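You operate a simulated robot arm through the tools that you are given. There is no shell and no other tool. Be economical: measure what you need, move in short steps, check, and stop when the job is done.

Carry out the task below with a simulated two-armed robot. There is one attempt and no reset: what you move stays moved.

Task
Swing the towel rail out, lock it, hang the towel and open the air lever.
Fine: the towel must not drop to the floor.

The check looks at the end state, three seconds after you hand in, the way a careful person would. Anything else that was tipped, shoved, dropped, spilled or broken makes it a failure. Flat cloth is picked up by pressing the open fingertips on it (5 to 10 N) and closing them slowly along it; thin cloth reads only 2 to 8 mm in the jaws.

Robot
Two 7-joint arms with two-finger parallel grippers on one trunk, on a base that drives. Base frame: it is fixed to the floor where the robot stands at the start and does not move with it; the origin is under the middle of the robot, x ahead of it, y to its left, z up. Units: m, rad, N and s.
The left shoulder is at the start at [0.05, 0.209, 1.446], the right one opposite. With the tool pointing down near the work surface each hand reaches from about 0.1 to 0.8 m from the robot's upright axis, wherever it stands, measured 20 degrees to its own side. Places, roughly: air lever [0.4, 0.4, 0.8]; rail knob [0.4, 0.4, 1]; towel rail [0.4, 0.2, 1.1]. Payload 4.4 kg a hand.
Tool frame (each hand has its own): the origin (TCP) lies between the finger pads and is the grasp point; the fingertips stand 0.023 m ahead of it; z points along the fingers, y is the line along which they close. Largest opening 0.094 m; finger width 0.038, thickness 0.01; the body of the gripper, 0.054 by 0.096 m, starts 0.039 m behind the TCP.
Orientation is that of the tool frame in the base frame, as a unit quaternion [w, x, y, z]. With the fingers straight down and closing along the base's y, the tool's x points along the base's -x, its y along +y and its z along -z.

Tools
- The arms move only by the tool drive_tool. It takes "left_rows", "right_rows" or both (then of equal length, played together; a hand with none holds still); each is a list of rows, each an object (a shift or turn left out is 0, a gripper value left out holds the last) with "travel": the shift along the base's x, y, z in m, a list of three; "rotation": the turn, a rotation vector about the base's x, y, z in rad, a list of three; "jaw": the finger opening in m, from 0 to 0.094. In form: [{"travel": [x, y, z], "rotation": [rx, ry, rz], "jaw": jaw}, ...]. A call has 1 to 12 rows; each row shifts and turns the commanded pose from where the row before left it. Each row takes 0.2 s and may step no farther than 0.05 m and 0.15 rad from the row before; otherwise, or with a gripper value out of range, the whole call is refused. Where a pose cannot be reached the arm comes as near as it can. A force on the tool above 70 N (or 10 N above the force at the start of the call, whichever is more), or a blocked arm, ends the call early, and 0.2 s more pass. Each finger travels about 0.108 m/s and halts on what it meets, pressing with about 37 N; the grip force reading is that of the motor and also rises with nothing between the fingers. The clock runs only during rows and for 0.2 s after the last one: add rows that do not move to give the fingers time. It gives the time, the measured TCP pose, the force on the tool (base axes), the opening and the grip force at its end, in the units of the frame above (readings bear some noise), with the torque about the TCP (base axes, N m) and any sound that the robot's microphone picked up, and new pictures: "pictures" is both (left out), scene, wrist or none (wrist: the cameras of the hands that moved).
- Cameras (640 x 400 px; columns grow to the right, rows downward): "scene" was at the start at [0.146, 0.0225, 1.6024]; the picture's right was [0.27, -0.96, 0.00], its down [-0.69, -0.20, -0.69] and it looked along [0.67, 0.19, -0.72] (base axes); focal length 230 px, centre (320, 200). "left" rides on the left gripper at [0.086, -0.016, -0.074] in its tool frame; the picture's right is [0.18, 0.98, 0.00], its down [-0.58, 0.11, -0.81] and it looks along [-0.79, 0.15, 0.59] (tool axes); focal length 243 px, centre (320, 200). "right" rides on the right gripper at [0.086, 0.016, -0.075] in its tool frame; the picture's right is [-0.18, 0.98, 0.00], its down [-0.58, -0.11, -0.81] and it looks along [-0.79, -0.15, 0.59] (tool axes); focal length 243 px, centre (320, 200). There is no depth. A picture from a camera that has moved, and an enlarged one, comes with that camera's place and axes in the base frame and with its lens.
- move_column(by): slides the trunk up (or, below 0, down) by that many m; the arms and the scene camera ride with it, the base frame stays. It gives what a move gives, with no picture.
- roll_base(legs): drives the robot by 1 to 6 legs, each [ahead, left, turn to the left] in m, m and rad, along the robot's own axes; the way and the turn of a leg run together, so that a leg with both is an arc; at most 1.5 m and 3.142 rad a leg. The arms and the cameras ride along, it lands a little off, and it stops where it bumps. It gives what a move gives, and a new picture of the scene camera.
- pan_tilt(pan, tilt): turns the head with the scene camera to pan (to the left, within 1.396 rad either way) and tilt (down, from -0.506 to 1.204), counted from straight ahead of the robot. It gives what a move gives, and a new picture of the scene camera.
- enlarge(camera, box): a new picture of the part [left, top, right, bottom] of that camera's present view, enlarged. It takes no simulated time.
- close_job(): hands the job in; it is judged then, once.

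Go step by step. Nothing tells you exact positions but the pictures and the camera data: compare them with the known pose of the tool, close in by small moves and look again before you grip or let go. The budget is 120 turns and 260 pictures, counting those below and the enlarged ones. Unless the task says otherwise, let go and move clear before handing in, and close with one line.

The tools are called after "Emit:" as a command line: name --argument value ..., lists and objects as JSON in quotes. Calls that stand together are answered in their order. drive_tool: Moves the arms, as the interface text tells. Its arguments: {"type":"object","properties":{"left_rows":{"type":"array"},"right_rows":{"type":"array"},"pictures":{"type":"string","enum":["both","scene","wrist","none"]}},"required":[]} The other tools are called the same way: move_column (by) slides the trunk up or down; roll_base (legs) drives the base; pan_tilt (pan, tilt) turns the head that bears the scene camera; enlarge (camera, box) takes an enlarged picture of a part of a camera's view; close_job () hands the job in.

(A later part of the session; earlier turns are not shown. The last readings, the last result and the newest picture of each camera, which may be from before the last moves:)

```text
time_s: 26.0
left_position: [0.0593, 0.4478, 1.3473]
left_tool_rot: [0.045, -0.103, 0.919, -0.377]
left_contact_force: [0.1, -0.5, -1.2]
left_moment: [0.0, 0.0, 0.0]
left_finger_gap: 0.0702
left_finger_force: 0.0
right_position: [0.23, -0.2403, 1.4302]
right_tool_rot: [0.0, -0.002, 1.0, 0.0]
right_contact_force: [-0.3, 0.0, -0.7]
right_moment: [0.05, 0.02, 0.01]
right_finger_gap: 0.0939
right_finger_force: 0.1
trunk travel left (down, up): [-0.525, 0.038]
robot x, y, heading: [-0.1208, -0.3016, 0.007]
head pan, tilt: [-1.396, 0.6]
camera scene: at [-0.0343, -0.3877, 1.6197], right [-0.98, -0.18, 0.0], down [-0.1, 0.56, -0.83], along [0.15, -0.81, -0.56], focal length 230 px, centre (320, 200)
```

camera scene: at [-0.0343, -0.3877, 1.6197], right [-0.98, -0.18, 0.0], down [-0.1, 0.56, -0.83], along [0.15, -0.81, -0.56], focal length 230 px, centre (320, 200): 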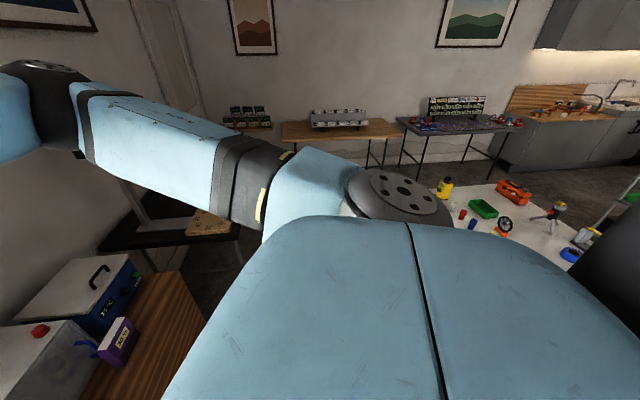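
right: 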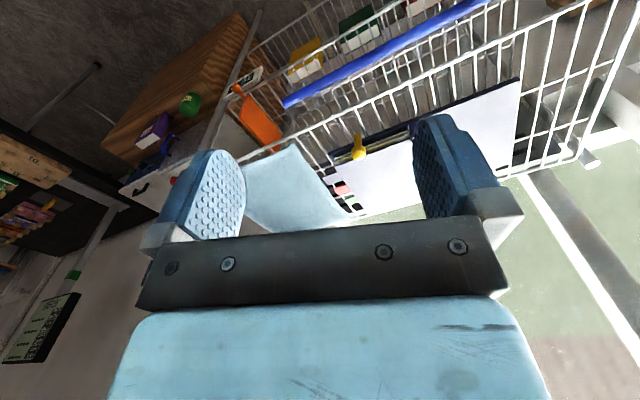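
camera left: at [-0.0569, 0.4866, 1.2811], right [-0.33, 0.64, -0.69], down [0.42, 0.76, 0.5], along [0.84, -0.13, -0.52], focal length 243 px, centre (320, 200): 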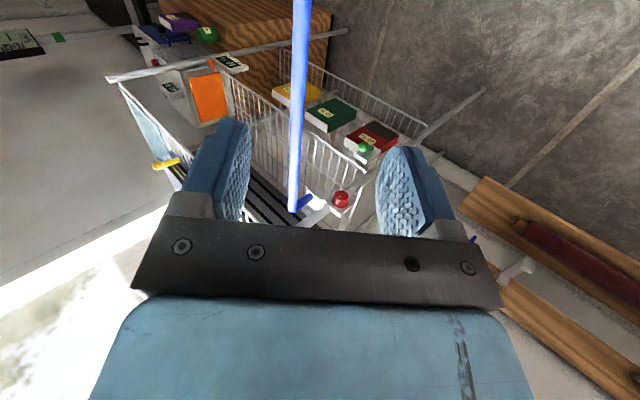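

The left floor looks clear. I back off past the rail tip, drive left around it, then forward on its left side.

Emit:
roll_base --legs '[[-0.33, 0, 0], [0, 1.0, 0]]'

Emit:
pan_tilt --pan -0.35 --tilt 0.75

```text
time_s: 36.8
left_position: [-0.2501, 1.4348, 1.3482]
left_tool_rot: [0.041, -0.093, 0.92, -0.378]
left_contact_force: [0.3, 0.5, -0.1]
left_moment: [0.0, -0.01, -0.01]
left_finger_gap: 0.07
left_finger_force: 0.1
right_position: [-0.0949, 0.7424, 1.4294]
right_tool_rot: [0.0, 0.009, 1.0, 0.0]
right_contact_force: [0.2, -0.2, 0.7]
right_moment: [-0.01, -0.01, 0.0]
right_finger_gap: 0.0939
right_finger_force: 0.0
trunk travel left (down, up): [-0.525, 0.038]
robot x, y, heading: [-0.4441, 0.6898, -0.02]
head pan, tilt: [-1.396, 0.6]
camera scene: at [-0.3626, 0.6016, 1.6196], right [-0.99, -0.16, 0.0], down [-0.09, 0.56, -0.82], along [0.13, -0.81, -0.57], focal length 230 px, centre (320, 200)
```

scene: 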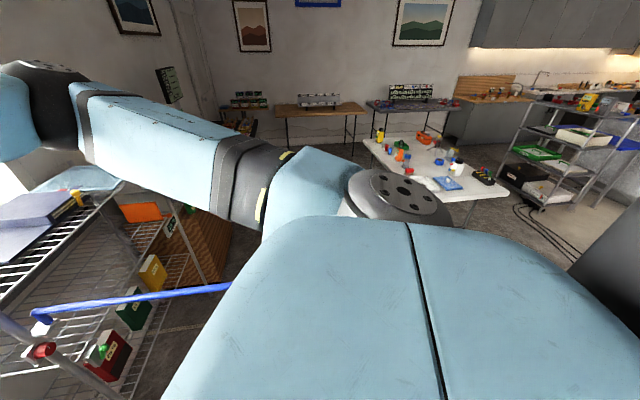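

```text
time_s: 38.1
left_position: [-0.2495, 1.4352, 1.3473]
left_tool_rot: [0.04, -0.093, 0.921, -0.377]
left_contact_force: [-0.2, 0.8, 0.9]
left_moment: [0.0, 0.0, 0.03]
left_finger_gap: 0.0701
left_finger_force: 0.1
right_position: [-0.0941, 0.7425, 1.43]
right_tool_rot: [0.0, 0.009, 1.0, -0.001]
right_contact_force: [1.1, 0.3, -0.3]
right_moment: [0.0, -0.01, -0.02]
right_finger_gap: 0.0937
right_finger_force: 0.1
trunk travel left (down, up): [-0.525, 0.038]
robot x, y, heading: [-0.4453, 0.6883, -0.019]
head pan, tilt: [-0.351, 0.75]
camera scene: at [-0.2991, 0.6592, 1.6068], right [-0.36, -0.93, 0.0], down [-0.64, 0.25, -0.73], along [0.68, -0.26, -0.68], focal length 230 px, centre (320, 200)
```

scene: 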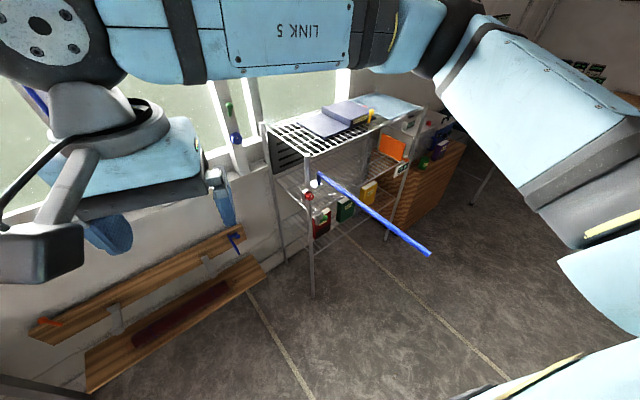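

I'm clear of the rail on its left. I move forward a little, then untilt the left hand and turn it to point horizontally at the knob.

Emit:
roll_base --legs '[[0.2, 0, 0]]'

Emit:
drive_tool --left_rows '[{"travel": [0.02, -0.04, 0], "rotation": [0.124, 0.0386, 0], "jaw": 0.07}, {"travel": [0.02, -0.04, 0], "rotation": [0.124, 0.0386, 0]}, {"travel": [0.02, -0.04, 0], "rotation": [0.124, 0.0386, 0]}, {"travel": [0.02, -0.04, 0], "rotation": [0.124, 0.0386, 0]}, {"travel": [0.02, -0.04, 0], "rotation": [0.124, 0.0386, 0]}, {"travel": [0.02, -0.04, 0], "rotation": [0.124, 0.0386, 0]}, {"travel": [0.02, -0.04, 0]}, {"travel": [0.02, -0.04, 0]}, {"travel": [0.02, -0.04, 0]}]' --pictures "none"

Emit:
drive_tool --left_rows '[{"travel": [0, -0.03, 0], "rotation": [0.0429, -0.1363, 0]}, {"travel": [0, -0.03, 0], "rotation": [0.0429, -0.1363, 0]}, {"travel": [0, -0.03, 0], "rotation": [0.0429, -0.1363, 0]}, {"travel": [0, -0.03, -0.02], "rotation": [0.0429, -0.1363, 0]}, {"travel": [0, -0.03, -0.02], "rotation": [0.0429, -0.1363, 0]}, {"travel": [0, -0.03, -0.03], "rotation": [0.0429, -0.1363, 0]}, {"travel": [0, -0.03, -0.03], "rotation": [0.0429, -0.1363, 0]}, {"travel": [0, -0.03, -0.03], "rotation": [0.0429, -0.1363, 0]}, {"travel": [0, -0.03, -0.03], "rotation": [0.0429, -0.1363, 0]}, {"travel": [0, -0.03, -0.03], "rotation": [0.0429, -0.1363, 0]}, {"travel": [0, 0, -0.03], "rotation": [0.0429, -0.1363, 0]}, {}]' --pictures "both"

```text
time_s: 39.8
left_position: [-0.0475, 1.4315, 1.3481]
left_tool_rot: [0.041, -0.092, 0.92, -0.378]
left_contact_force: [-0.6, 0.0, 0.7]
left_moment: [0.01, 0.01, 0.03]
left_finger_gap: 0.0701
left_finger_force: 0.1
right_position: [0.1067, 0.7391, 1.4309]
right_tool_rot: [0.001, 0.01, 1.0, 0.0]
right_contact_force: [-0.3, 0.3, -1.0]
right_moment: [0.02, 0.01, 0.0]
right_finger_gap: 0.0938
right_finger_force: 0.0
trunk travel left (down, up): [-0.525, 0.038]
robot x, y, heading: [-0.2419, 0.6878, -0.018]
head pan, tilt: [-0.351, 0.75]
camera scene: at [-0.0973, 0.6555, 1.607], right [-0.36, -0.93, 0.0], down [-0.63, 0.25, -0.73], along [0.68, -0.26, -0.68], focal length 230 px, centre (320, 200)
```

scene: 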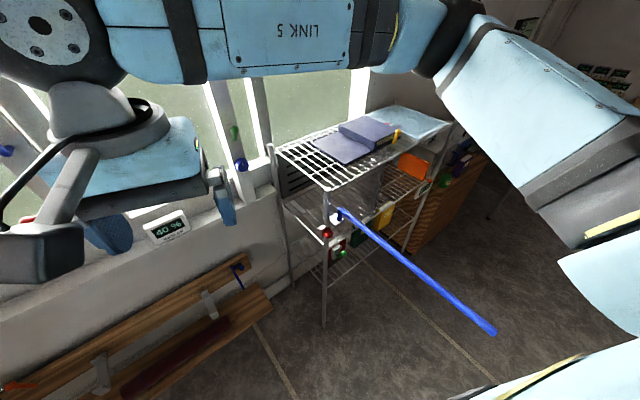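

```text
time_s: 41.8
left_position: [0.1343, 1.0668, 1.3501]
left_tool_rot: [-0.033, -0.113, 0.993, -0.005]
left_contact_force: [0.5, 0.1, 0.2]
left_moment: [0.1, 0.0, 0.01]
left_finger_gap: 0.07
left_finger_force: 0.1
right_position: [0.1104, 0.7352, 1.4288]
right_tool_rot: [0.0, 0.01, 1.0, 0.001]
right_contact_force: [0.9, -1.2, 0.7]
right_moment: [0.06, 0.01, -0.03]
right_finger_gap: 0.0941
right_finger_force: 0.1
trunk travel left (down, up): [-0.525, 0.038]
robot x, y, heading: [-0.2412, 0.6909, -0.012]
head pan, tilt: [-0.351, 0.75]
```

```text
time_s: 44.4
left_position: [0.2189, 0.9514, 1.2932]
left_tool_rot: [0.671, -0.083, 0.725, 0.131]
left_contact_force: [1.2, 0.9, 0.1]
left_moment: [-0.01, 0.01, -0.01]
left_finger_gap: 0.0699
left_finger_force: 0.0
left hand out of reach, approached as far as the arm can: row 3, 4, 5, 7, 8, 9, 10, 11
right_position: [0.1093, 0.7385, 1.4304]
right_tool_rot: [0.001, 0.01, 1.0, 0.0]
right_contact_force: [0.7, 0.1, 0.0]
right_moment: [0.01, 0.01, -0.01]
right_finger_gap: 0.0942
right_finger_force: 0.0
trunk travel left (down, up): [-0.525, 0.038]
robot x, y, heading: [-0.2453, 0.6833, -0.022]
head pan, tilt: [-0.351, 0.75]
camera scene: at [-0.0949, 0.6555, 1.6067], right [-0.36, -0.93, 0.0], down [-0.64, 0.25, -0.73], along [0.68, -0.26, -0.68], focal length 230 px, centre (320, 200)
camera left: at [0.1452, 0.9179, 1.2106], right [-0.31, 0.95, -0.11], down [-0.75, -0.17, 0.64], along [0.59, 0.28, 0.76], focal length 243 px, centre (320, 200)
```

scene: 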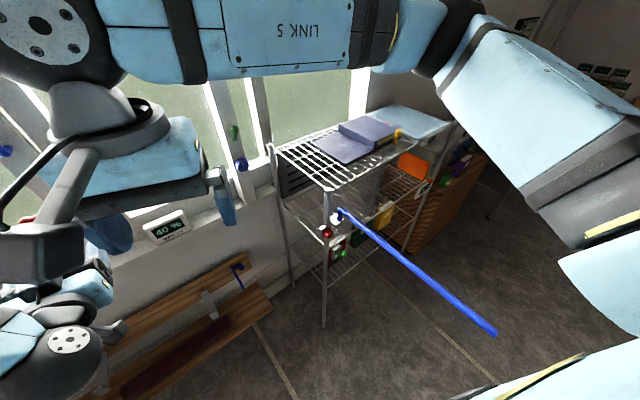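
left: 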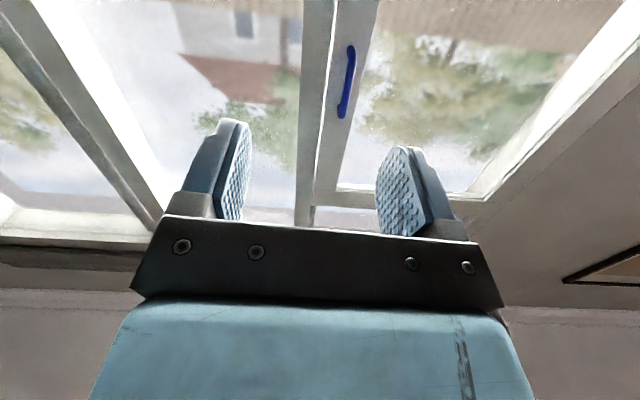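

Pointing the hand forward here is out of reach. Instead I'll grip the knob from its left side, fingers above and below, and turn by swinging the hand in the plane of the knob. First I turn the hand back down.

Emit:
drive_tool --left_rows '[{"rotation": [-0.0429, 0.1363, 0]}, {"rotation": [-0.0429, 0.1363, 0]}, {"rotation": [-0.0429, 0.1363, 0]}, {"rotation": [-0.0429, 0.1363, 0]}, {"rotation": [-0.0429, 0.1363, 0]}, {"rotation": [-0.0429, 0.1363, 0]}, {"rotation": [-0.0429, 0.1363, 0]}, {"rotation": [-0.0429, 0.1363, 0]}, {"rotation": [-0.0429, 0.1363, 0]}, {"rotation": [-0.0429, 0.1363, 0]}, {"rotation": [-0.0429, 0.1363, 0]}, {}]' --pictures "scene"

```text
time_s: 47.0
left_position: [0.2263, 0.9482, 1.2891]
left_tool_rot: [-0.034, -0.113, 0.993, -0.006]
left_contact_force: [0.1, 0.3, -0.2]
left_moment: [-0.01, -0.01, 0.02]
left_finger_gap: 0.0699
left_finger_force: 0.1
left hand out of reach, approached as far as the arm can: row 1, 2
right_position: [0.1082, 0.7378, 1.4298]
right_tool_rot: [-0.001, 0.01, 1.0, 0.001]
right_contact_force: [-0.3, -0.1, -0.4]
right_moment: [0.02, -0.01, 0.03]
right_finger_gap: 0.0942
right_finger_force: 0.1
trunk travel left (down, up): [-0.525, 0.038]
robot x, y, heading: [-0.2403, 0.6825, -0.017]
head pan, tilt: [-0.351, 0.75]
camera scene: at [-0.0958, 0.6553, 1.6068], right [-0.36, -0.93, 0.0], down [-0.64, 0.25, -0.73], along [0.68, -0.26, -0.68], focal length 230 px, centre (320, 200)
```

scene: 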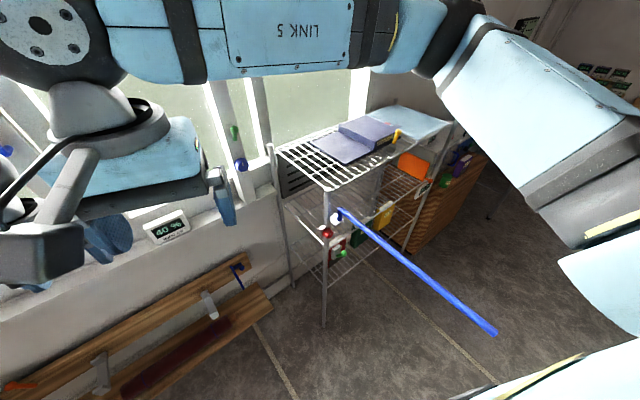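

I turn the left hand to point sideways toward the knob from the left, and shift the right hand out of the way.

Emit:
drive_tool --left_rows '[{"travel": [0.01, 0.0, -0.01], "rotation": [0, 0, 0.08]}, {"travel": [0.01, -0.01, -0.01], "rotation": [-0.1364, -0.0429, 0]}, {"travel": [0.01, -0.01, -0.015], "rotation": [-0.1364, -0.0429, 0]}, {"travel": [0.01, -0.02, -0.015], "rotation": [-0.1364, -0.0429, 0]}, {"travel": [0.01, -0.02, -0.015], "rotation": [-0.1364, -0.0429, 0]}, {"travel": [0.01, -0.02, -0.015], "rotation": [-0.1364, -0.0429, 0]}, {"travel": [0.01, -0.02, -0.015], "rotation": [-0.1364, -0.0429, 0]}, {"travel": [0.01, -0.02, -0.015], "rotation": [-0.1364, -0.0429, 0]}, {"travel": [0.01, -0.02, -0.015], "rotation": [-0.1364, -0.0429, 0]}, {"travel": [0, -0.02, -0.015], "rotation": [-0.1364, -0.0429, 0]}, {"travel": [0, -0.02, -0.01], "rotation": [-0.1364, -0.0429, 0]}, {"travel": [0, -0.02, -0.01], "rotation": [-0.1364, -0.0429, 0]}]' --right_rows '[{"travel": [0, -0.03, 0.005]}, {"travel": [0, -0.03, 0.005]}, {"travel": [0, -0.03, 0.005]}, {"travel": [0, -0.03, 0.005]}, {"travel": [0, -0.03, 0]}, {"travel": [0, -0.03, 0]}, {"travel": [0, -0.03, 0]}, {}, {}, {}, {}, {}]' --pictures "both"

```text
time_s: 49.5
left_position: [0.1938, 0.8668, 1.3834]
left_tool_rot: [0.079, -0.106, 0.777, -0.615]
left_contact_force: [-0.1, 0.0, -1.1]
left_moment: [-0.01, -0.01, -0.02]
left_finger_gap: 0.0699
left_finger_force: 0.1
left hand out of reach, approached as far as the arm can: row 7, 8, 9, 10, 11, 12
right_position: [0.1092, 0.5265, 1.4489]
right_tool_rot: [0.0, 0.01, 1.0, 0.0]
right_contact_force: [0.2, 0.0, 0.0]
right_moment: [0.01, 0.03, 0.0]
right_finger_gap: 0.0939
right_finger_force: 0.0
trunk travel left (down, up): [-0.525, 0.038]
robot x, y, heading: [-0.2406, 0.6849, -0.018]
head pan, tilt: [-0.351, 0.75]
camera scene: at [-0.0949, 0.6559, 1.6067], right [-0.36, -0.93, 0.0], down [-0.64, 0.25, -0.73], along [0.68, -0.26, -0.68], focal length 230 px, centre (320, 200)
camera right: at [0.0231, 0.5438, 1.5233], right [0.2, 0.98, 0.0], down [0.58, -0.12, 0.81], along [0.79, -0.16, -0.59], focal length 243 px, centre (320, 200)
camera left: at [0.093, 0.9096, 1.4173], right [-0.24, 0.17, -0.96], down [0.35, 0.93, 0.08], along [0.91, -0.31, -0.29], focal length 243 px, centre (320, 200)
```

scene: 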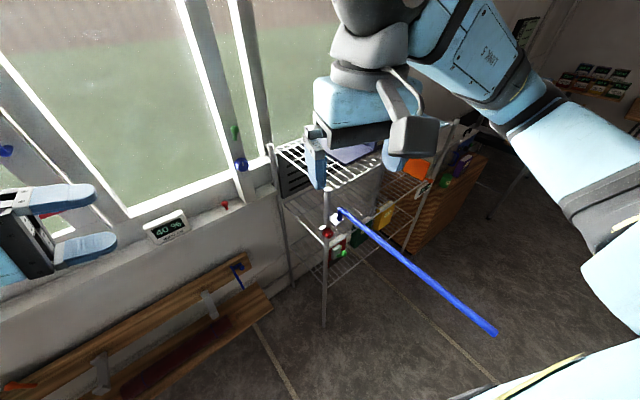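
right: 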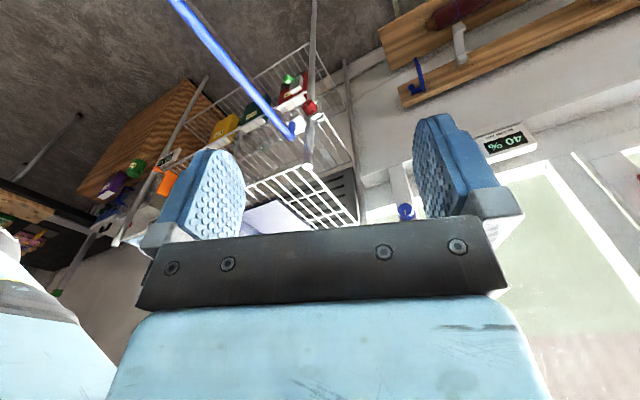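
left: 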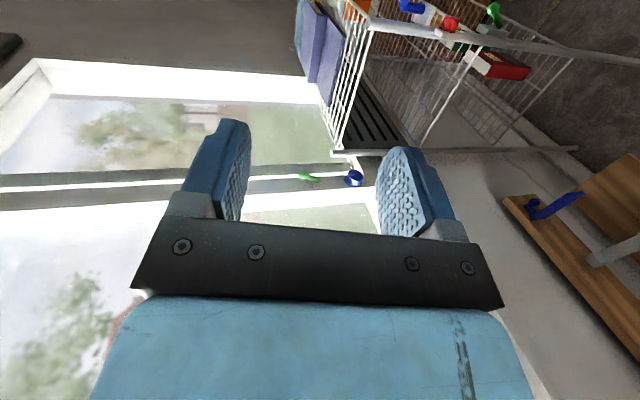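

Sideways pointing from here fails too. A better stance is left of the rail, facing across it, so that the hand points straight ahead at the knob. With the trunk lowered that should be a natural reach, so I drive there.

Emit:
roll_base --legs '[[-0.15, 0, 0], [0, 0.3, 0], [0, 0, -1.247]]'

Emit:
pan_tilt --pan 0.15 --tilt 0.8

```text
time_s: 56.9
left_position: [-0.0767, 0.6388, 1.3844]
left_tool_rot: [-0.293, 0.365, 0.695, -0.546]
left_contact_force: [-0.6, -0.8, -0.3]
left_moment: [0.01, 0.02, 0.01]
left_finger_gap: 0.07
left_finger_force: 0.0
right_position: [-0.4264, 0.6101, 1.4492]
right_tool_rot: [0.0, 0.589, 0.808, 0.0]
right_contact_force: [0.5, -0.1, -0.1]
right_moment: [-0.02, 0.04, 0.01]
right_finger_gap: 0.094
right_finger_force: 0.1
trunk travel left (down, up): [-0.525, 0.038]
robot x, y, heading: [-0.3875, 0.9931, -1.258]
head pan, tilt: [-0.351, 0.75]
camera scene: at [-0.3687, 0.8464, 1.6068], right [-1.0, 0.04, 0.0], down [0.03, 0.68, -0.73], along [-0.03, -0.73, -0.68], focal length 230 px, centre (320, 200)
```

scene: 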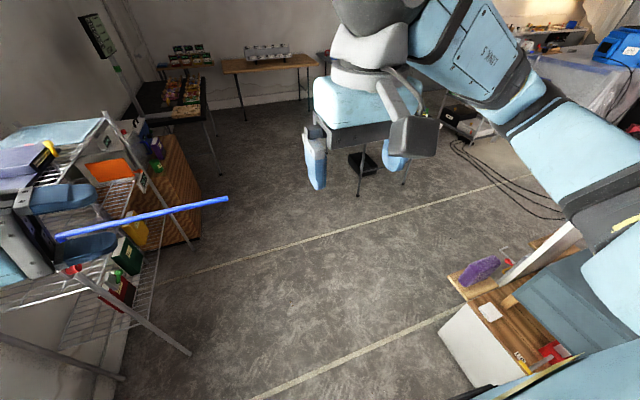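

```text
time_s: 57.8
left_position: [-0.0754, 0.6389, 1.3834]
left_tool_rot: [-0.292, 0.366, 0.694, -0.546]
left_contact_force: [-0.4, -0.2, 0.3]
left_moment: [0.04, -0.01, 0.0]
left_finger_gap: 0.0698
left_finger_force: 0.2
right_position: [-0.4256, 0.6104, 1.4474]
right_tool_rot: [0.0, 0.589, 0.808, 0.0]
right_contact_force: [0.0, 0.5, -0.1]
right_moment: [0.0, -0.02, -0.01]
right_finger_gap: 0.094
right_finger_force: 0.1
trunk travel left (down, up): [-0.525, 0.038]
robot x, y, heading: [-0.3898, 0.9945, -1.259]
head pan, tilt: [0.15, 0.799]
camera scene: at [-0.3299, 0.8568, 1.6028], right [-0.9, -0.44, 0.0], down [-0.32, 0.64, -0.7], along [0.31, -0.62, -0.72], focal length 230 px, centre (320, 200)
```

scene: 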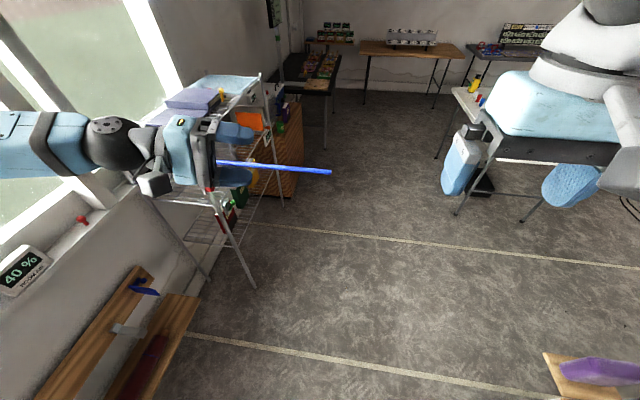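

There is a wooden table behind and the window wall to the left, so I'll keep moderate distance. I lower the trunk here in free space first.

Emit:
move_column --by -0.38

Emit:
drive_tool --left_rows '[{}]' --pictures "both"

```text
time_s: 61.5
left_position: [-0.076, 0.639, 1.0039]
left_tool_rot: [-0.293, 0.366, 0.694, -0.546]
left_contact_force: [-1.1, 1.5, -0.7]
left_moment: [0.01, -0.02, -0.02]
left_finger_gap: 0.0699
left_finger_force: 0.0
right_position: [-0.4251, 0.6092, 1.0679]
right_tool_rot: [0.0, 0.589, 0.808, 0.0]
right_contact_force: [0.3, 0.4, -0.1]
right_moment: [0.0, 0.04, 0.01]
right_finger_gap: 0.0939
right_finger_force: 0.0
trunk travel left (down, up): [-0.145, 0.418]
robot x, y, heading: [-0.3886, 0.9943, -1.26]
head pan, tilt: [0.15, 0.799]
```

```text
time_s: 61.9
left_position: [-0.0772, 0.6382, 1.0029]
left_tool_rot: [-0.292, 0.366, 0.695, -0.546]
left_contact_force: [0.1, 0.4, 0.3]
left_moment: [0.03, 0.02, 0.0]
left_finger_gap: 0.0703
left_finger_force: 0.1
right_position: [-0.4251, 0.6096, 1.0675]
right_tool_rot: [0.001, 0.59, 0.807, 0.0]
right_contact_force: [0.0, 0.8, 0.4]
right_moment: [0.0, -0.01, 0.01]
right_finger_gap: 0.0941
right_finger_force: 0.1
trunk travel left (down, up): [-0.145, 0.418]
robot x, y, heading: [-0.3853, 0.9909, -1.261]
head pan, tilt: [0.15, 0.799]
camera scene: at [-0.3298, 0.8569, 1.2228], right [-0.9, -0.44, 0.0], down [-0.32, 0.64, -0.7], along [0.31, -0.62, -0.72], focal length 230 px, centre (320, 200)
camera left: at [-0.0676, 0.7485, 1.0372], right [0.08, 0.29, -0.95], down [1.0, -0.03, 0.08], along [0.0, -0.96, -0.29], focal length 243 px, centre (320, 200)
```

scene: 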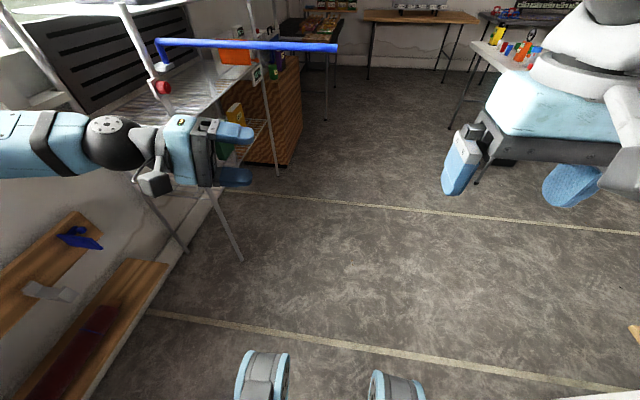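
left: 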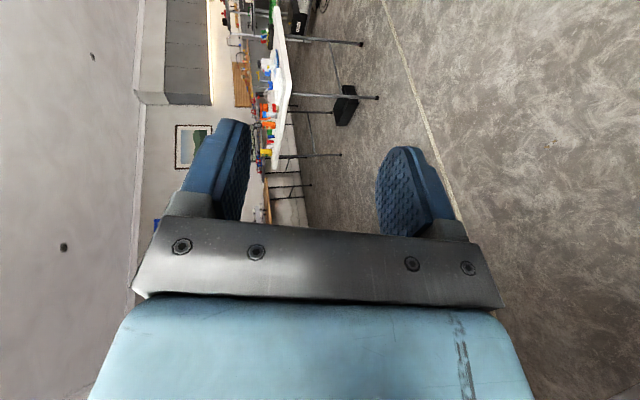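

After the drive, the left hand needs only a 1.28 rad yaw and a small tilt to point straight across at the knob. I do that here in the open.

Emit:
drive_tool --left_rows '[{"rotation": [0, 0, 0.142]}, {"rotation": [0, 0, 0.142]}, {"rotation": [0, 0, 0.142]}, {"rotation": [0, 0, 0.142]}, {"rotation": [0, 0, 0.142]}, {"rotation": [0, 0, 0.142]}, {"rotation": [0, 0, 0.142]}, {"rotation": [0, 0, 0.142]}, {"rotation": [0, 0, 0.142]}, {"rotation": [-0.113, -0.0354, 0]}, {"rotation": [-0.113, -0.0354, 0]}, {}]' --pictures "both"

```text
time_s: 64.5
left_position: [0.0794, 0.6424, 0.9231]
left_tool_rot: [-0.105, 0.108, -0.697, 0.701]
left_contact_force: [0.3, 0.0, -0.1]
left_moment: [-0.03, 0.02, 0.01]
left_finger_gap: 0.0698
left_finger_force: 0.1
left hand out of reach, approached as far as the arm can: row 3, 4, 5, 6, 7, 8, 9
right_position: [-0.4263, 0.6096, 1.0667]
right_tool_rot: [0.0, 0.589, 0.808, -0.001]
right_contact_force: [0.1, -0.2, 0.3]
right_moment: [-0.02, -0.02, -0.02]
right_finger_gap: 0.0941
right_finger_force: 0.1
trunk travel left (down, up): [-0.145, 0.418]
robot x, y, heading: [-0.3884, 0.9914, -1.263]
head pan, tilt: [0.15, 0.799]
camera scene: at [-0.3303, 0.8568, 1.2228], right [-0.9, -0.44, 0.0], down [-0.32, 0.64, -0.7], along [0.31, -0.62, -0.72], focal length 230 px, centre (320, 200)
camera left: at [-0.026, 0.6884, 0.9395], right [-0.18, -0.06, -0.98], down [0.31, 0.94, -0.12], along [0.93, -0.33, -0.15], focal length 243 px, centre (320, 200)
```

scene: 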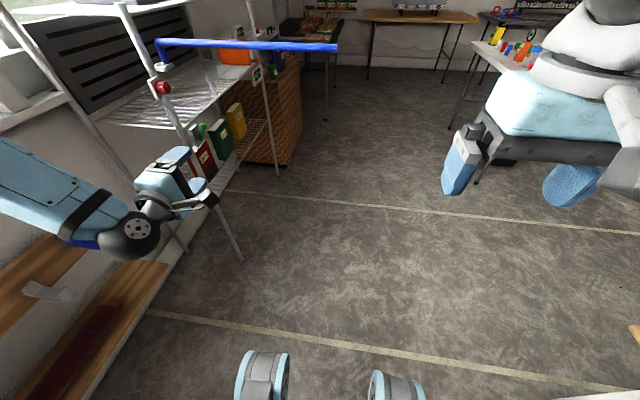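
left: 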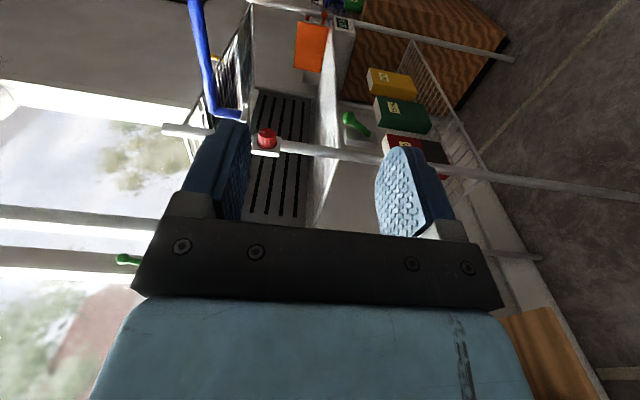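

The hand now points straight across at knob height, and the camera sees the red knob at about [0.358, 0.448, 0.983]. I shift the base left and a little ahead to bring the hand near it.

Emit:
roll_base --legs '[[0.03, 0.19, 0]]'

Emit:
drive_tool --left_rows '[{"travel": [0.015, 0, 0.022]}, {"travel": [0.015, 0, 0.022]}, {"travel": [0.01, 0, 0.02]}, {}]' --pictures "both"

```text
time_s: 66.8
left_position: [0.2689, 0.674, 0.9231]
left_tool_rot: [-0.105, 0.109, -0.697, 0.701]
left_contact_force: [-0.2, -0.3, -0.5]
left_moment: [0.01, 0.02, -0.01]
left_finger_gap: 0.07
left_finger_force: 0.0
right_position: [-0.2347, 0.6398, 1.0686]
right_tool_rot: [-0.001, 0.589, 0.808, -0.001]
right_contact_force: [-0.1, 0.1, -0.1]
right_moment: [-0.02, -0.01, 0.02]
right_finger_gap: 0.0943
right_finger_force: 0.0
trunk travel left (down, up): [-0.145, 0.418]
robot x, y, heading: [-0.1969, 1.0212, -1.256]
head pan, tilt: [0.15, 0.799]
camera scene: at [-0.1394, 0.8865, 1.2228], right [-0.89, -0.45, 0.0], down [-0.32, 0.64, -0.7], along [0.31, -0.62, -0.72], focal length 230 px, centre (320, 200)
```

scene: 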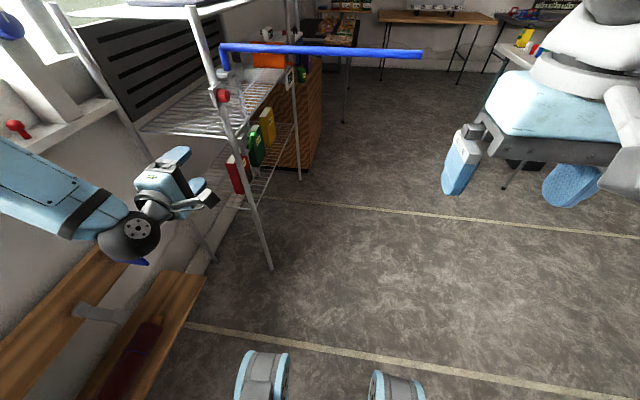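

```text
time_s: 68.0
left_position: [0.2954, 0.6514, 0.9837]
left_tool_rot: [0.101, -0.095, 0.704, -0.697]
left_contact_force: [-0.6, 0.6, 0.8]
left_moment: [0.03, 0.0, 0.01]
left_finger_gap: 0.0702
left_finger_force: 0.0
right_position: [-0.2475, 0.6283, 1.0629]
right_tool_rot: [-0.002, 0.597, 0.802, 0.007]
right_contact_force: [-0.7, -0.5, 0.1]
right_moment: [-0.04, -0.01, 0.01]
right_finger_gap: 0.0941
right_finger_force: 0.1
trunk travel left (down, up): [-0.145, 0.418]
robot x, y, heading: [-0.2001, 1.0186, -1.274]
head pan, tilt: [0.15, 0.799]
stopped in row 4 (left hand): the arm was blocked; the commanded pose is now the measured one
camera scene: at [-0.1495, 0.8706, 1.2204], right [-0.9, -0.43, -0.01], down [-0.3, 0.66, -0.69], along [0.3, -0.62, -0.72], focal length 230 px, centre (320, 200)
camera left: at [0.1913, 0.6986, 0.9997], right [-0.17, -0.04, -0.98], down [0.34, 0.94, -0.1], along [0.93, -0.35, -0.15], focal length 243 px, centre (320, 200)
```

scene: 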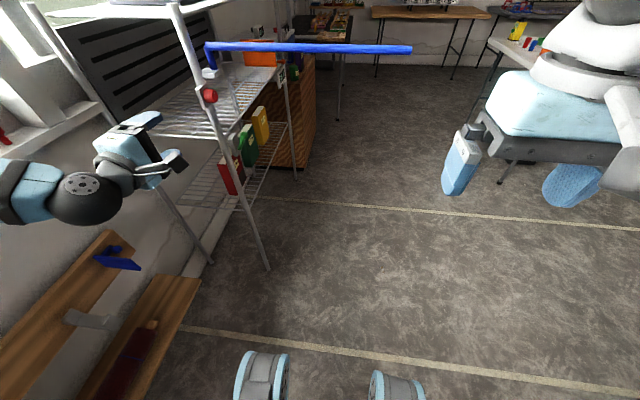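
left: 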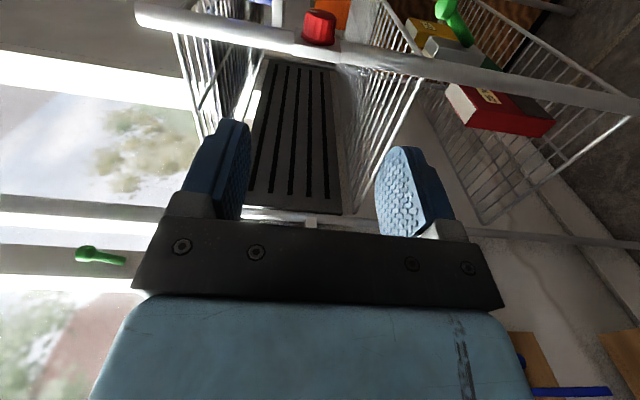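

The left arm was blocked, probably the elbow against the window wall. I back the base off to the right to relieve it and then check for disturbances.

Emit:
roll_base --legs '[[0, -0.1, 0]]'

Emit:
pan_tilt --pan 0.9 --tilt 0.5

```text
time_s: 69.5
left_position: [0.209, 0.638, 0.987]
left_tool_rot: [-0.102, 0.103, -0.699, 0.7]
left_contact_force: [-0.7, 0.9, -0.5]
left_moment: [-0.03, -0.04, 0.01]
left_finger_gap: 0.07
left_finger_force: 0.0
right_position: [-0.3336, 0.6106, 1.0669]
right_tool_rot: [0.0, 0.593, 0.805, 0.0]
right_contact_force: [-0.2, 0.8, -0.5]
right_moment: [-0.01, 0.05, -0.03]
right_finger_gap: 0.0941
right_finger_force: 0.1
trunk travel left (down, up): [-0.145, 0.418]
robot x, y, heading: [-0.2888, 0.9891, -1.271]
head pan, tilt: [0.15, 0.799]
camera scene: at [-0.2364, 0.855, 1.2228], right [-0.9, -0.44, 0.0], down [-0.31, 0.65, -0.7], along [0.3, -0.63, -0.72], focal length 230 px, centre (320, 200)
```

scene: 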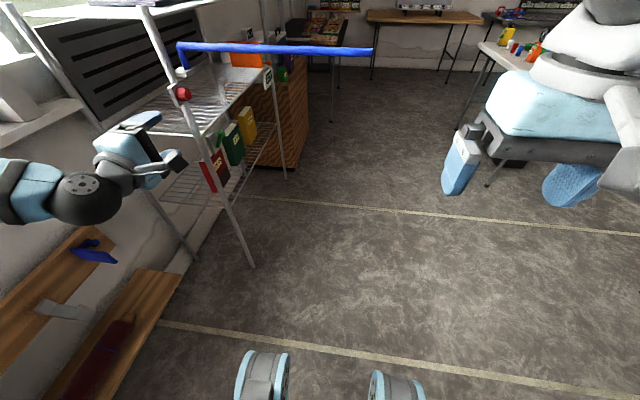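

```text
time_s: 70.6
left_position: [0.2097, 0.6373, 0.9867]
left_tool_rot: [-0.102, 0.102, -0.699, 0.7]
left_contact_force: [-0.4, 1.1, -0.1]
left_moment: [-0.01, 0.02, -0.03]
left_finger_gap: 0.07
left_finger_force: 0.1
right_position: [-0.3352, 0.6094, 1.0686]
right_tool_rot: [-0.001, 0.594, 0.805, 0.0]
right_contact_force: [0.4, 0.4, 0.2]
right_moment: [0.01, -0.01, 0.01]
right_finger_gap: 0.0943
right_finger_force: 0.1
trunk travel left (down, up): [-0.145, 0.418]
robot x, y, heading: [-0.2891, 0.9892, -1.267]
head pan, tilt: [0.901, 0.499]
camera scene: at [-0.1863, 0.8949, 1.2487], right [-0.36, -0.93, 0.0], down [-0.45, 0.17, -0.88], along [0.82, -0.32, -0.48], focal length 230 px, centre (320, 200)
```

scene: 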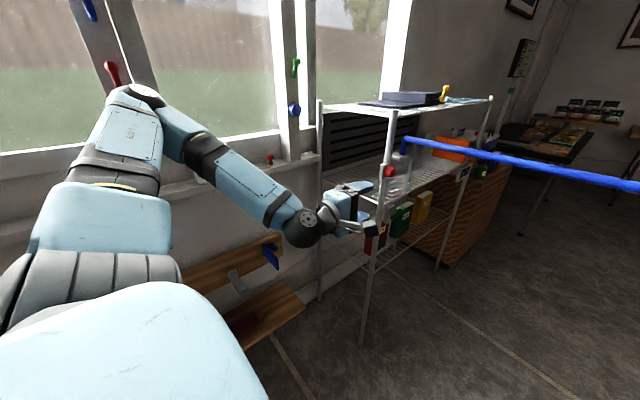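

I want to see what the elbow met and whether the sensor or window levers moved.

Emit:
enlarge --camera "scene" --box '[40, 40, 340, 230]'

Emit:
pan_tilt --pan 1.35 --tilt 0.35

```text
2.11 times, centred on (190, 135) of scene
camera zoom: at [-0.1863, 0.8949, 1.2487], right [-0.36, -0.93, 0.0], down [-0.45, 0.17, -0.88], along [0.82, -0.32, -0.48], focal length 484 px, centre (594, 337)
```

zoom: 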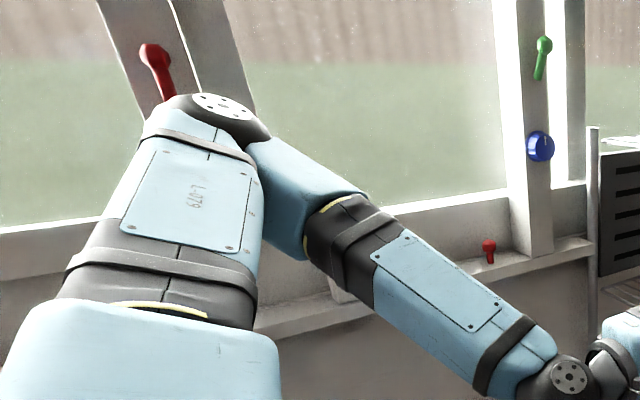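

```text
time_s: 71.5
left_position: [0.2098, 0.6371, 0.987]
left_tool_rot: [-0.102, 0.102, -0.699, 0.7]
left_contact_force: [0.6, -0.6, 0.4]
left_moment: [0.01, 0.0, -0.03]
left_finger_gap: 0.0702
left_finger_force: 0.1
right_position: [-0.3345, 0.6097, 1.0676]
right_tool_rot: [0.0, 0.593, 0.805, 0.0]
right_contact_force: [0.1, 0.1, -0.2]
right_moment: [0.01, 0.0, 0.02]
right_finger_gap: 0.0941
right_finger_force: 0.1
trunk travel left (down, up): [-0.145, 0.418]
robot x, y, heading: [-0.2926, 0.9913, -1.266]
head pan, tilt: [1.349, 0.351]
camera scene: at [-0.1783, 0.9351, 1.2624], right [0.08, -1.0, 0.0], down [-0.34, -0.03, -0.94], along [0.94, 0.07, -0.34], focal length 230 px, centre (320, 200)
```

scene: 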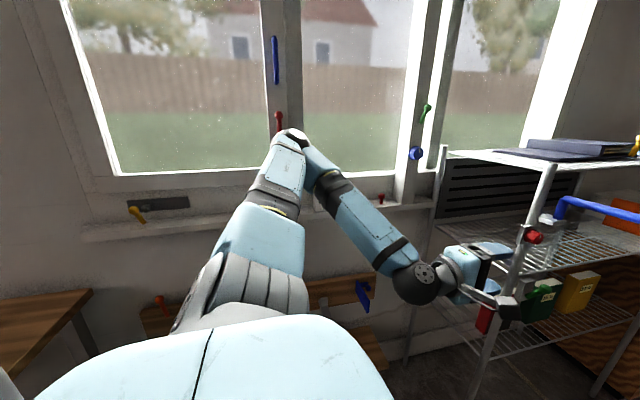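

I enlarge the red window lever to compare it with the first picture.

Emit:
enlarge --camera "scene" --box '[230, 80, 350, 155]'

Emit:
enlarge --camera "scene" --box '[300, 60, 460, 220]'

```text
5.33 times, centred on (290, 118) of scene
camera zoom: at [-0.1783, 0.9351, 1.2624], right [0.08, -1.0, 0.0], down [-0.34, -0.03, -0.94], along [0.94, 0.07, -0.34], focal length 1225 px, centre (480, 640)
```

zoom: 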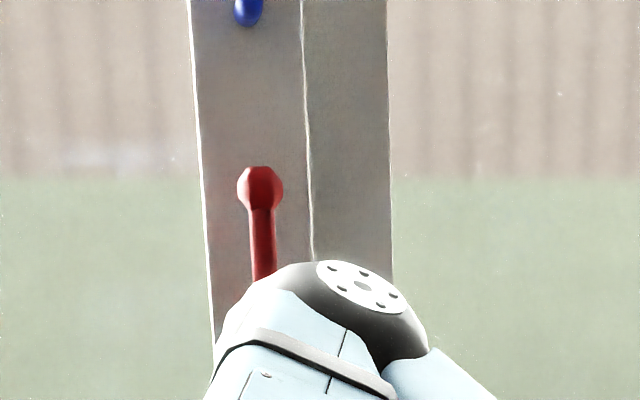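

```text
2.50 times, centred on (380, 140) of scene
camera zoom: at [-0.1783, 0.9351, 1.2624], right [0.08, -1.0, 0.0], down [-0.34, -0.03, -0.94], along [0.94, 0.07, -0.34], focal length 574 px, centre (170, 350)
```

zoom: 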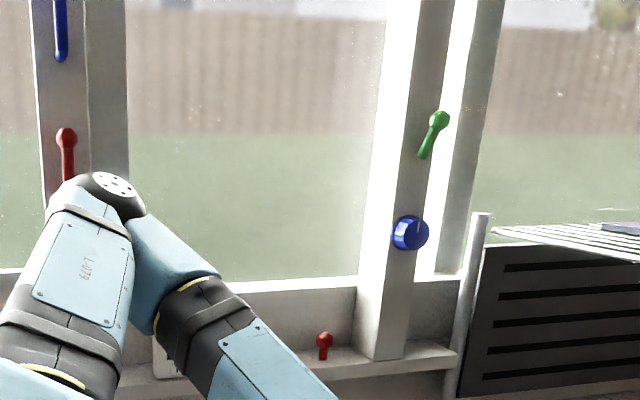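

The red window lever seems to have been horizontal at the start and may now hang down, so the elbow may have turned it. I back the base away and look at it unobstructed.

Emit:
roll_base --legs '[[0, -0.2, 0]]'

Emit:
drive_tool --left_rows '[{"travel": [-0.02, 0, -0.03]}, {"travel": [-0.02, 0, -0.03]}, {"travel": [-0.02, 0, -0.03]}, {"travel": [-0.02, 0, -0.03]}, {}]' --pictures "scene"

Emit:
enlarge --camera "scene" --box '[200, 60, 360, 220]'

```text
time_s: 73.9
left_position: [0.0209, 0.5787, 0.9877]
left_tool_rot: [-0.101, 0.102, -0.699, 0.7]
left_contact_force: [0.3, -0.1, 0.2]
left_moment: [0.01, 0.01, 0.04]
left_finger_gap: 0.0699
left_finger_force: 0.0
right_position: [-0.5231, 0.5498, 1.0681]
right_tool_rot: [0.001, 0.593, 0.805, 0.0]
right_contact_force: [0.2, 0.1, -0.3]
right_moment: [-0.05, 0.04, 0.0]
right_finger_gap: 0.0938
right_finger_force: 0.1
trunk travel left (down, up): [-0.145, 0.418]
robot x, y, heading: [-0.4843, 0.9308, -1.269]
head pan, tilt: [1.349, 0.351]
camera scene: at [-0.3679, 0.8764, 1.2625], right [0.08, -1.0, 0.0], down [-0.34, -0.03, -0.94], along [0.94, 0.07, -0.34], focal length 230 px, centre (320, 200)
```

scene: 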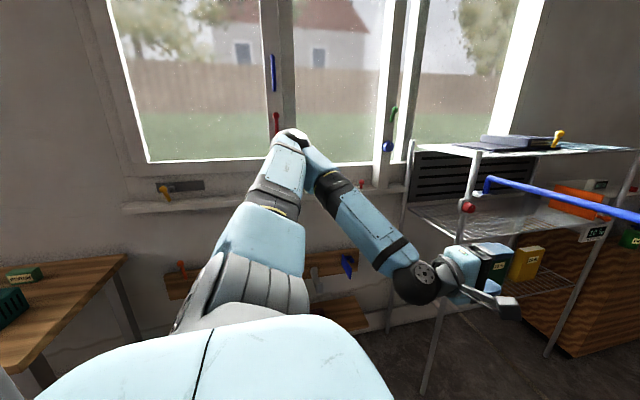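

```text
time_s: 75.1
left_position: [-0.0567, 0.58, 0.8674]
left_tool_rot: [-0.102, 0.104, -0.699, 0.7]
left_contact_force: [0.4, -0.7, 0.7]
left_moment: [0.0, -0.01, -0.01]
left_finger_gap: 0.0699
left_finger_force: 0.1
right_position: [-0.5224, 0.5523, 1.0691]
right_tool_rot: [0.0, 0.592, 0.806, -0.001]
right_contact_force: [0.8, -0.1, 0.1]
right_moment: [-0.01, 0.04, 0.03]
right_finger_gap: 0.094
right_finger_force: 0.0
trunk travel left (down, up): [-0.145, 0.418]
robot x, y, heading: [-0.4799, 0.9295, -1.273]
head pan, tilt: [1.349, 0.351]
camera scene: at [-0.3661, 0.8779, 1.2623], right [0.08, -1.0, 0.0], down [-0.34, -0.03, -0.94], along [0.94, 0.07, -0.35], focal length 230 px, centre (320, 200)
```

scene: 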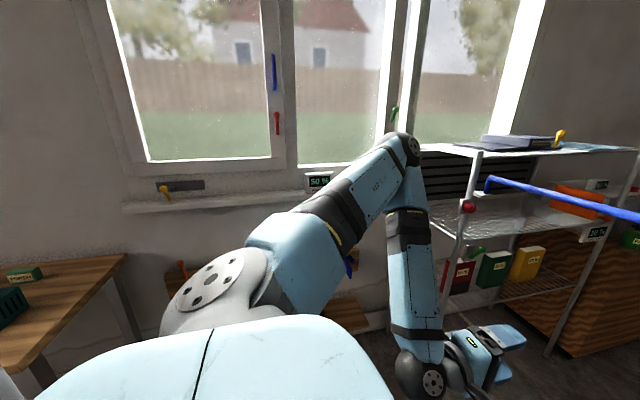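

```text
2.50 times, centred on (280, 140) of scene
camera zoom: at [-0.3661, 0.8779, 1.2623], right [0.08, -1.0, 0.0], down [-0.34, -0.03, -0.94], along [0.94, 0.07, -0.35], focal length 574 px, centre (420, 350)
```

zoom: 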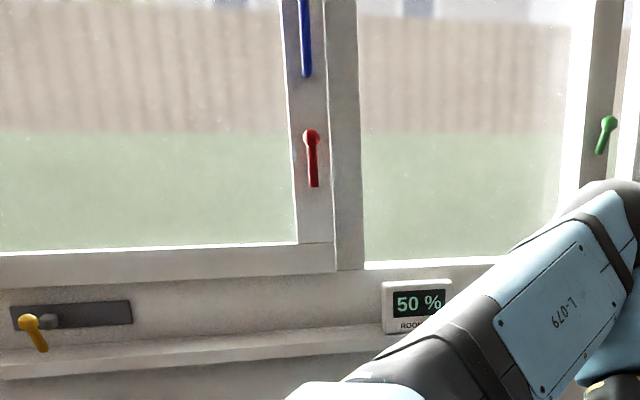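

The red window lever does now hang down, where the first pictures showed it horizontal, so I must restore it. Displays have changed too, so I read them.

Emit:
enlarge --camera "scene" --box '[560, 160, 640, 260]'

Emit:
enlarge --camera "scene" --box '[255, 40, 335, 200]'

```text
4.00 times, centred on (600, 210) of scene
camera zoom: at [-0.3661, 0.8779, 1.2623], right [0.08, -1.0, 0.0], down [-0.34, -0.03, -0.94], along [0.94, 0.07, -0.35], focal length 919 px, centre (-800, 160)
```

zoom: 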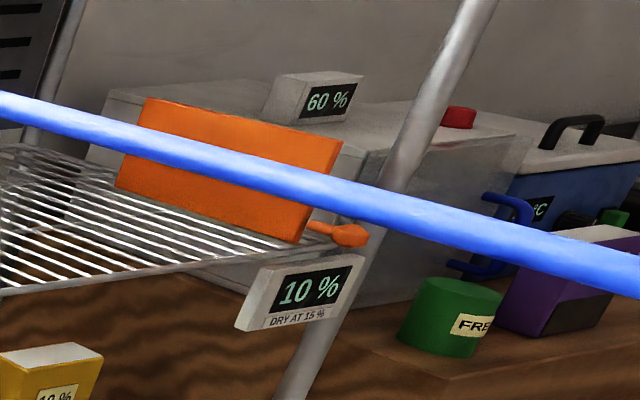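

```text
2.50 times, centred on (295, 120) of scene
camera zoom: at [-0.3661, 0.8779, 1.2623], right [0.08, -1.0, 0.0], down [-0.34, -0.03, -0.94], along [0.94, 0.07, -0.35], focal length 574 px, centre (382, 400)
```

zoom: 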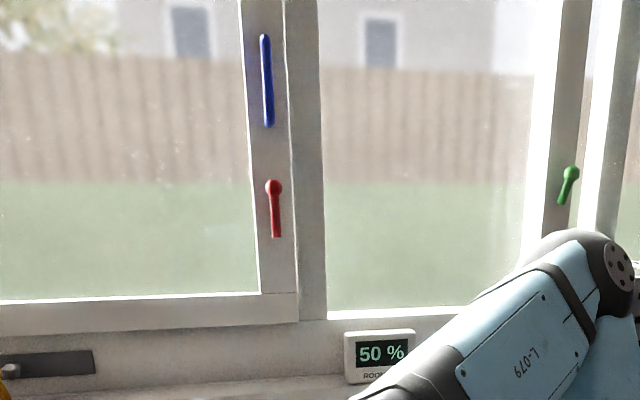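

I plan to push the latch back to horizontal with a closed finger, approaching square to the window. I raise the trunk and turn to face the window.

Emit:
move_column --by 0.36

Emit:
roll_base --legs '[[0, 0, 1.575]]'

Emit:
pan_tilt --pan 0.35 --tilt 0.45

```text
time_s: 78.6
left_position: [-0.0578, 0.5772, 1.2286]
left_tool_rot: [-0.101, 0.103, -0.699, 0.7]
left_contact_force: [0.3, -0.1, 0.7]
left_moment: [0.04, -0.03, -0.01]
left_finger_gap: 0.0699
left_finger_force: 0.1
right_position: [-0.5229, 0.5518, 1.4284]
right_tool_rot: [-0.001, 0.593, 0.806, 0.0]
right_contact_force: [1.1, -0.9, -0.1]
right_moment: [-0.04, 0.02, -0.02]
right_finger_gap: 0.0937
right_finger_force: 0.0
trunk travel left (down, up): [-0.505, 0.058]
robot x, y, heading: [-0.4795, 0.9325, -1.266]
head pan, tilt: [1.349, 0.351]
```

```text
time_s: 82.9
left_position: [-0.141, 1.3677, 1.2287]
left_tool_rot: [0.573, -0.573, 0.414, -0.415]
left_contact_force: [0.6, -0.2, -1.0]
left_moment: [0.0, 0.01, -0.02]
left_finger_gap: 0.0701
left_finger_force: 0.1
right_position: [-0.0979, 0.9024, 1.4285]
right_tool_rot: [0.001, -0.165, 0.986, 0.001]
right_contact_force: [0.3, -0.5, -0.4]
right_moment: [0.01, 0.03, 0.01]
right_finger_gap: 0.0938
right_finger_force: 0.1
trunk travel left (down, up): [-0.505, 0.058]
robot x, y, heading: [-0.4819, 0.9333, 0.328]
head pan, tilt: [1.349, 0.351]
camera scene: at [-0.4269, 1.0477, 1.6224], right [0.99, 0.11, 0.0], down [0.04, -0.34, -0.94], along [-0.1, 0.93, -0.34], focal length 230 px, centre (320, 200)
```

scene: 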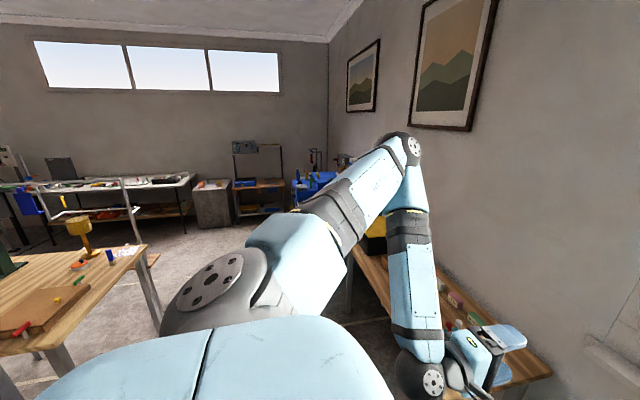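

```text
time_s: 84.1
left_position: [-0.1405, 1.3675, 1.2274]
left_tool_rot: [0.573, -0.573, 0.413, -0.415]
left_contact_force: [0.6, 0.3, 0.9]
left_moment: [-0.02, -0.01, 0.0]
left_finger_gap: 0.0702
left_finger_force: 0.1
right_position: [-0.0987, 0.9021, 1.4284]
right_tool_rot: [0.0, -0.165, 0.986, 0.0]
right_contact_force: [-0.4, 0.3, -0.2]
right_moment: [0.0, -0.03, 0.0]
right_finger_gap: 0.094
right_finger_force: 0.0
trunk travel left (down, up): [-0.505, 0.058]
robot x, y, heading: [-0.4815, 0.9352, 0.333]
head pan, tilt: [0.351, 0.45]
camera scene: at [-0.3455, 1.0134, 1.6132], right [0.63, -0.78, 0.0], down [-0.34, -0.27, -0.9], along [0.7, 0.57, -0.44], focal length 230 px, centre (320, 200)
```

scene: 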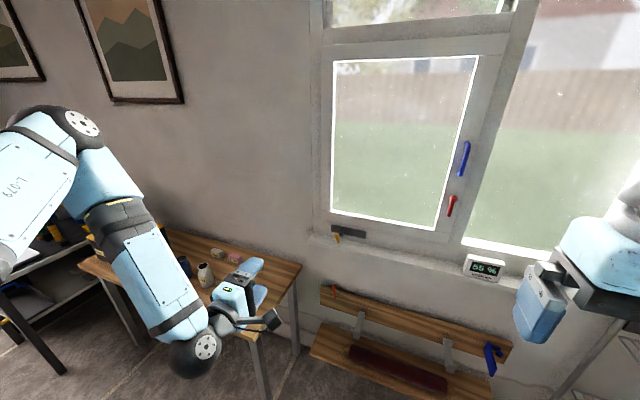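

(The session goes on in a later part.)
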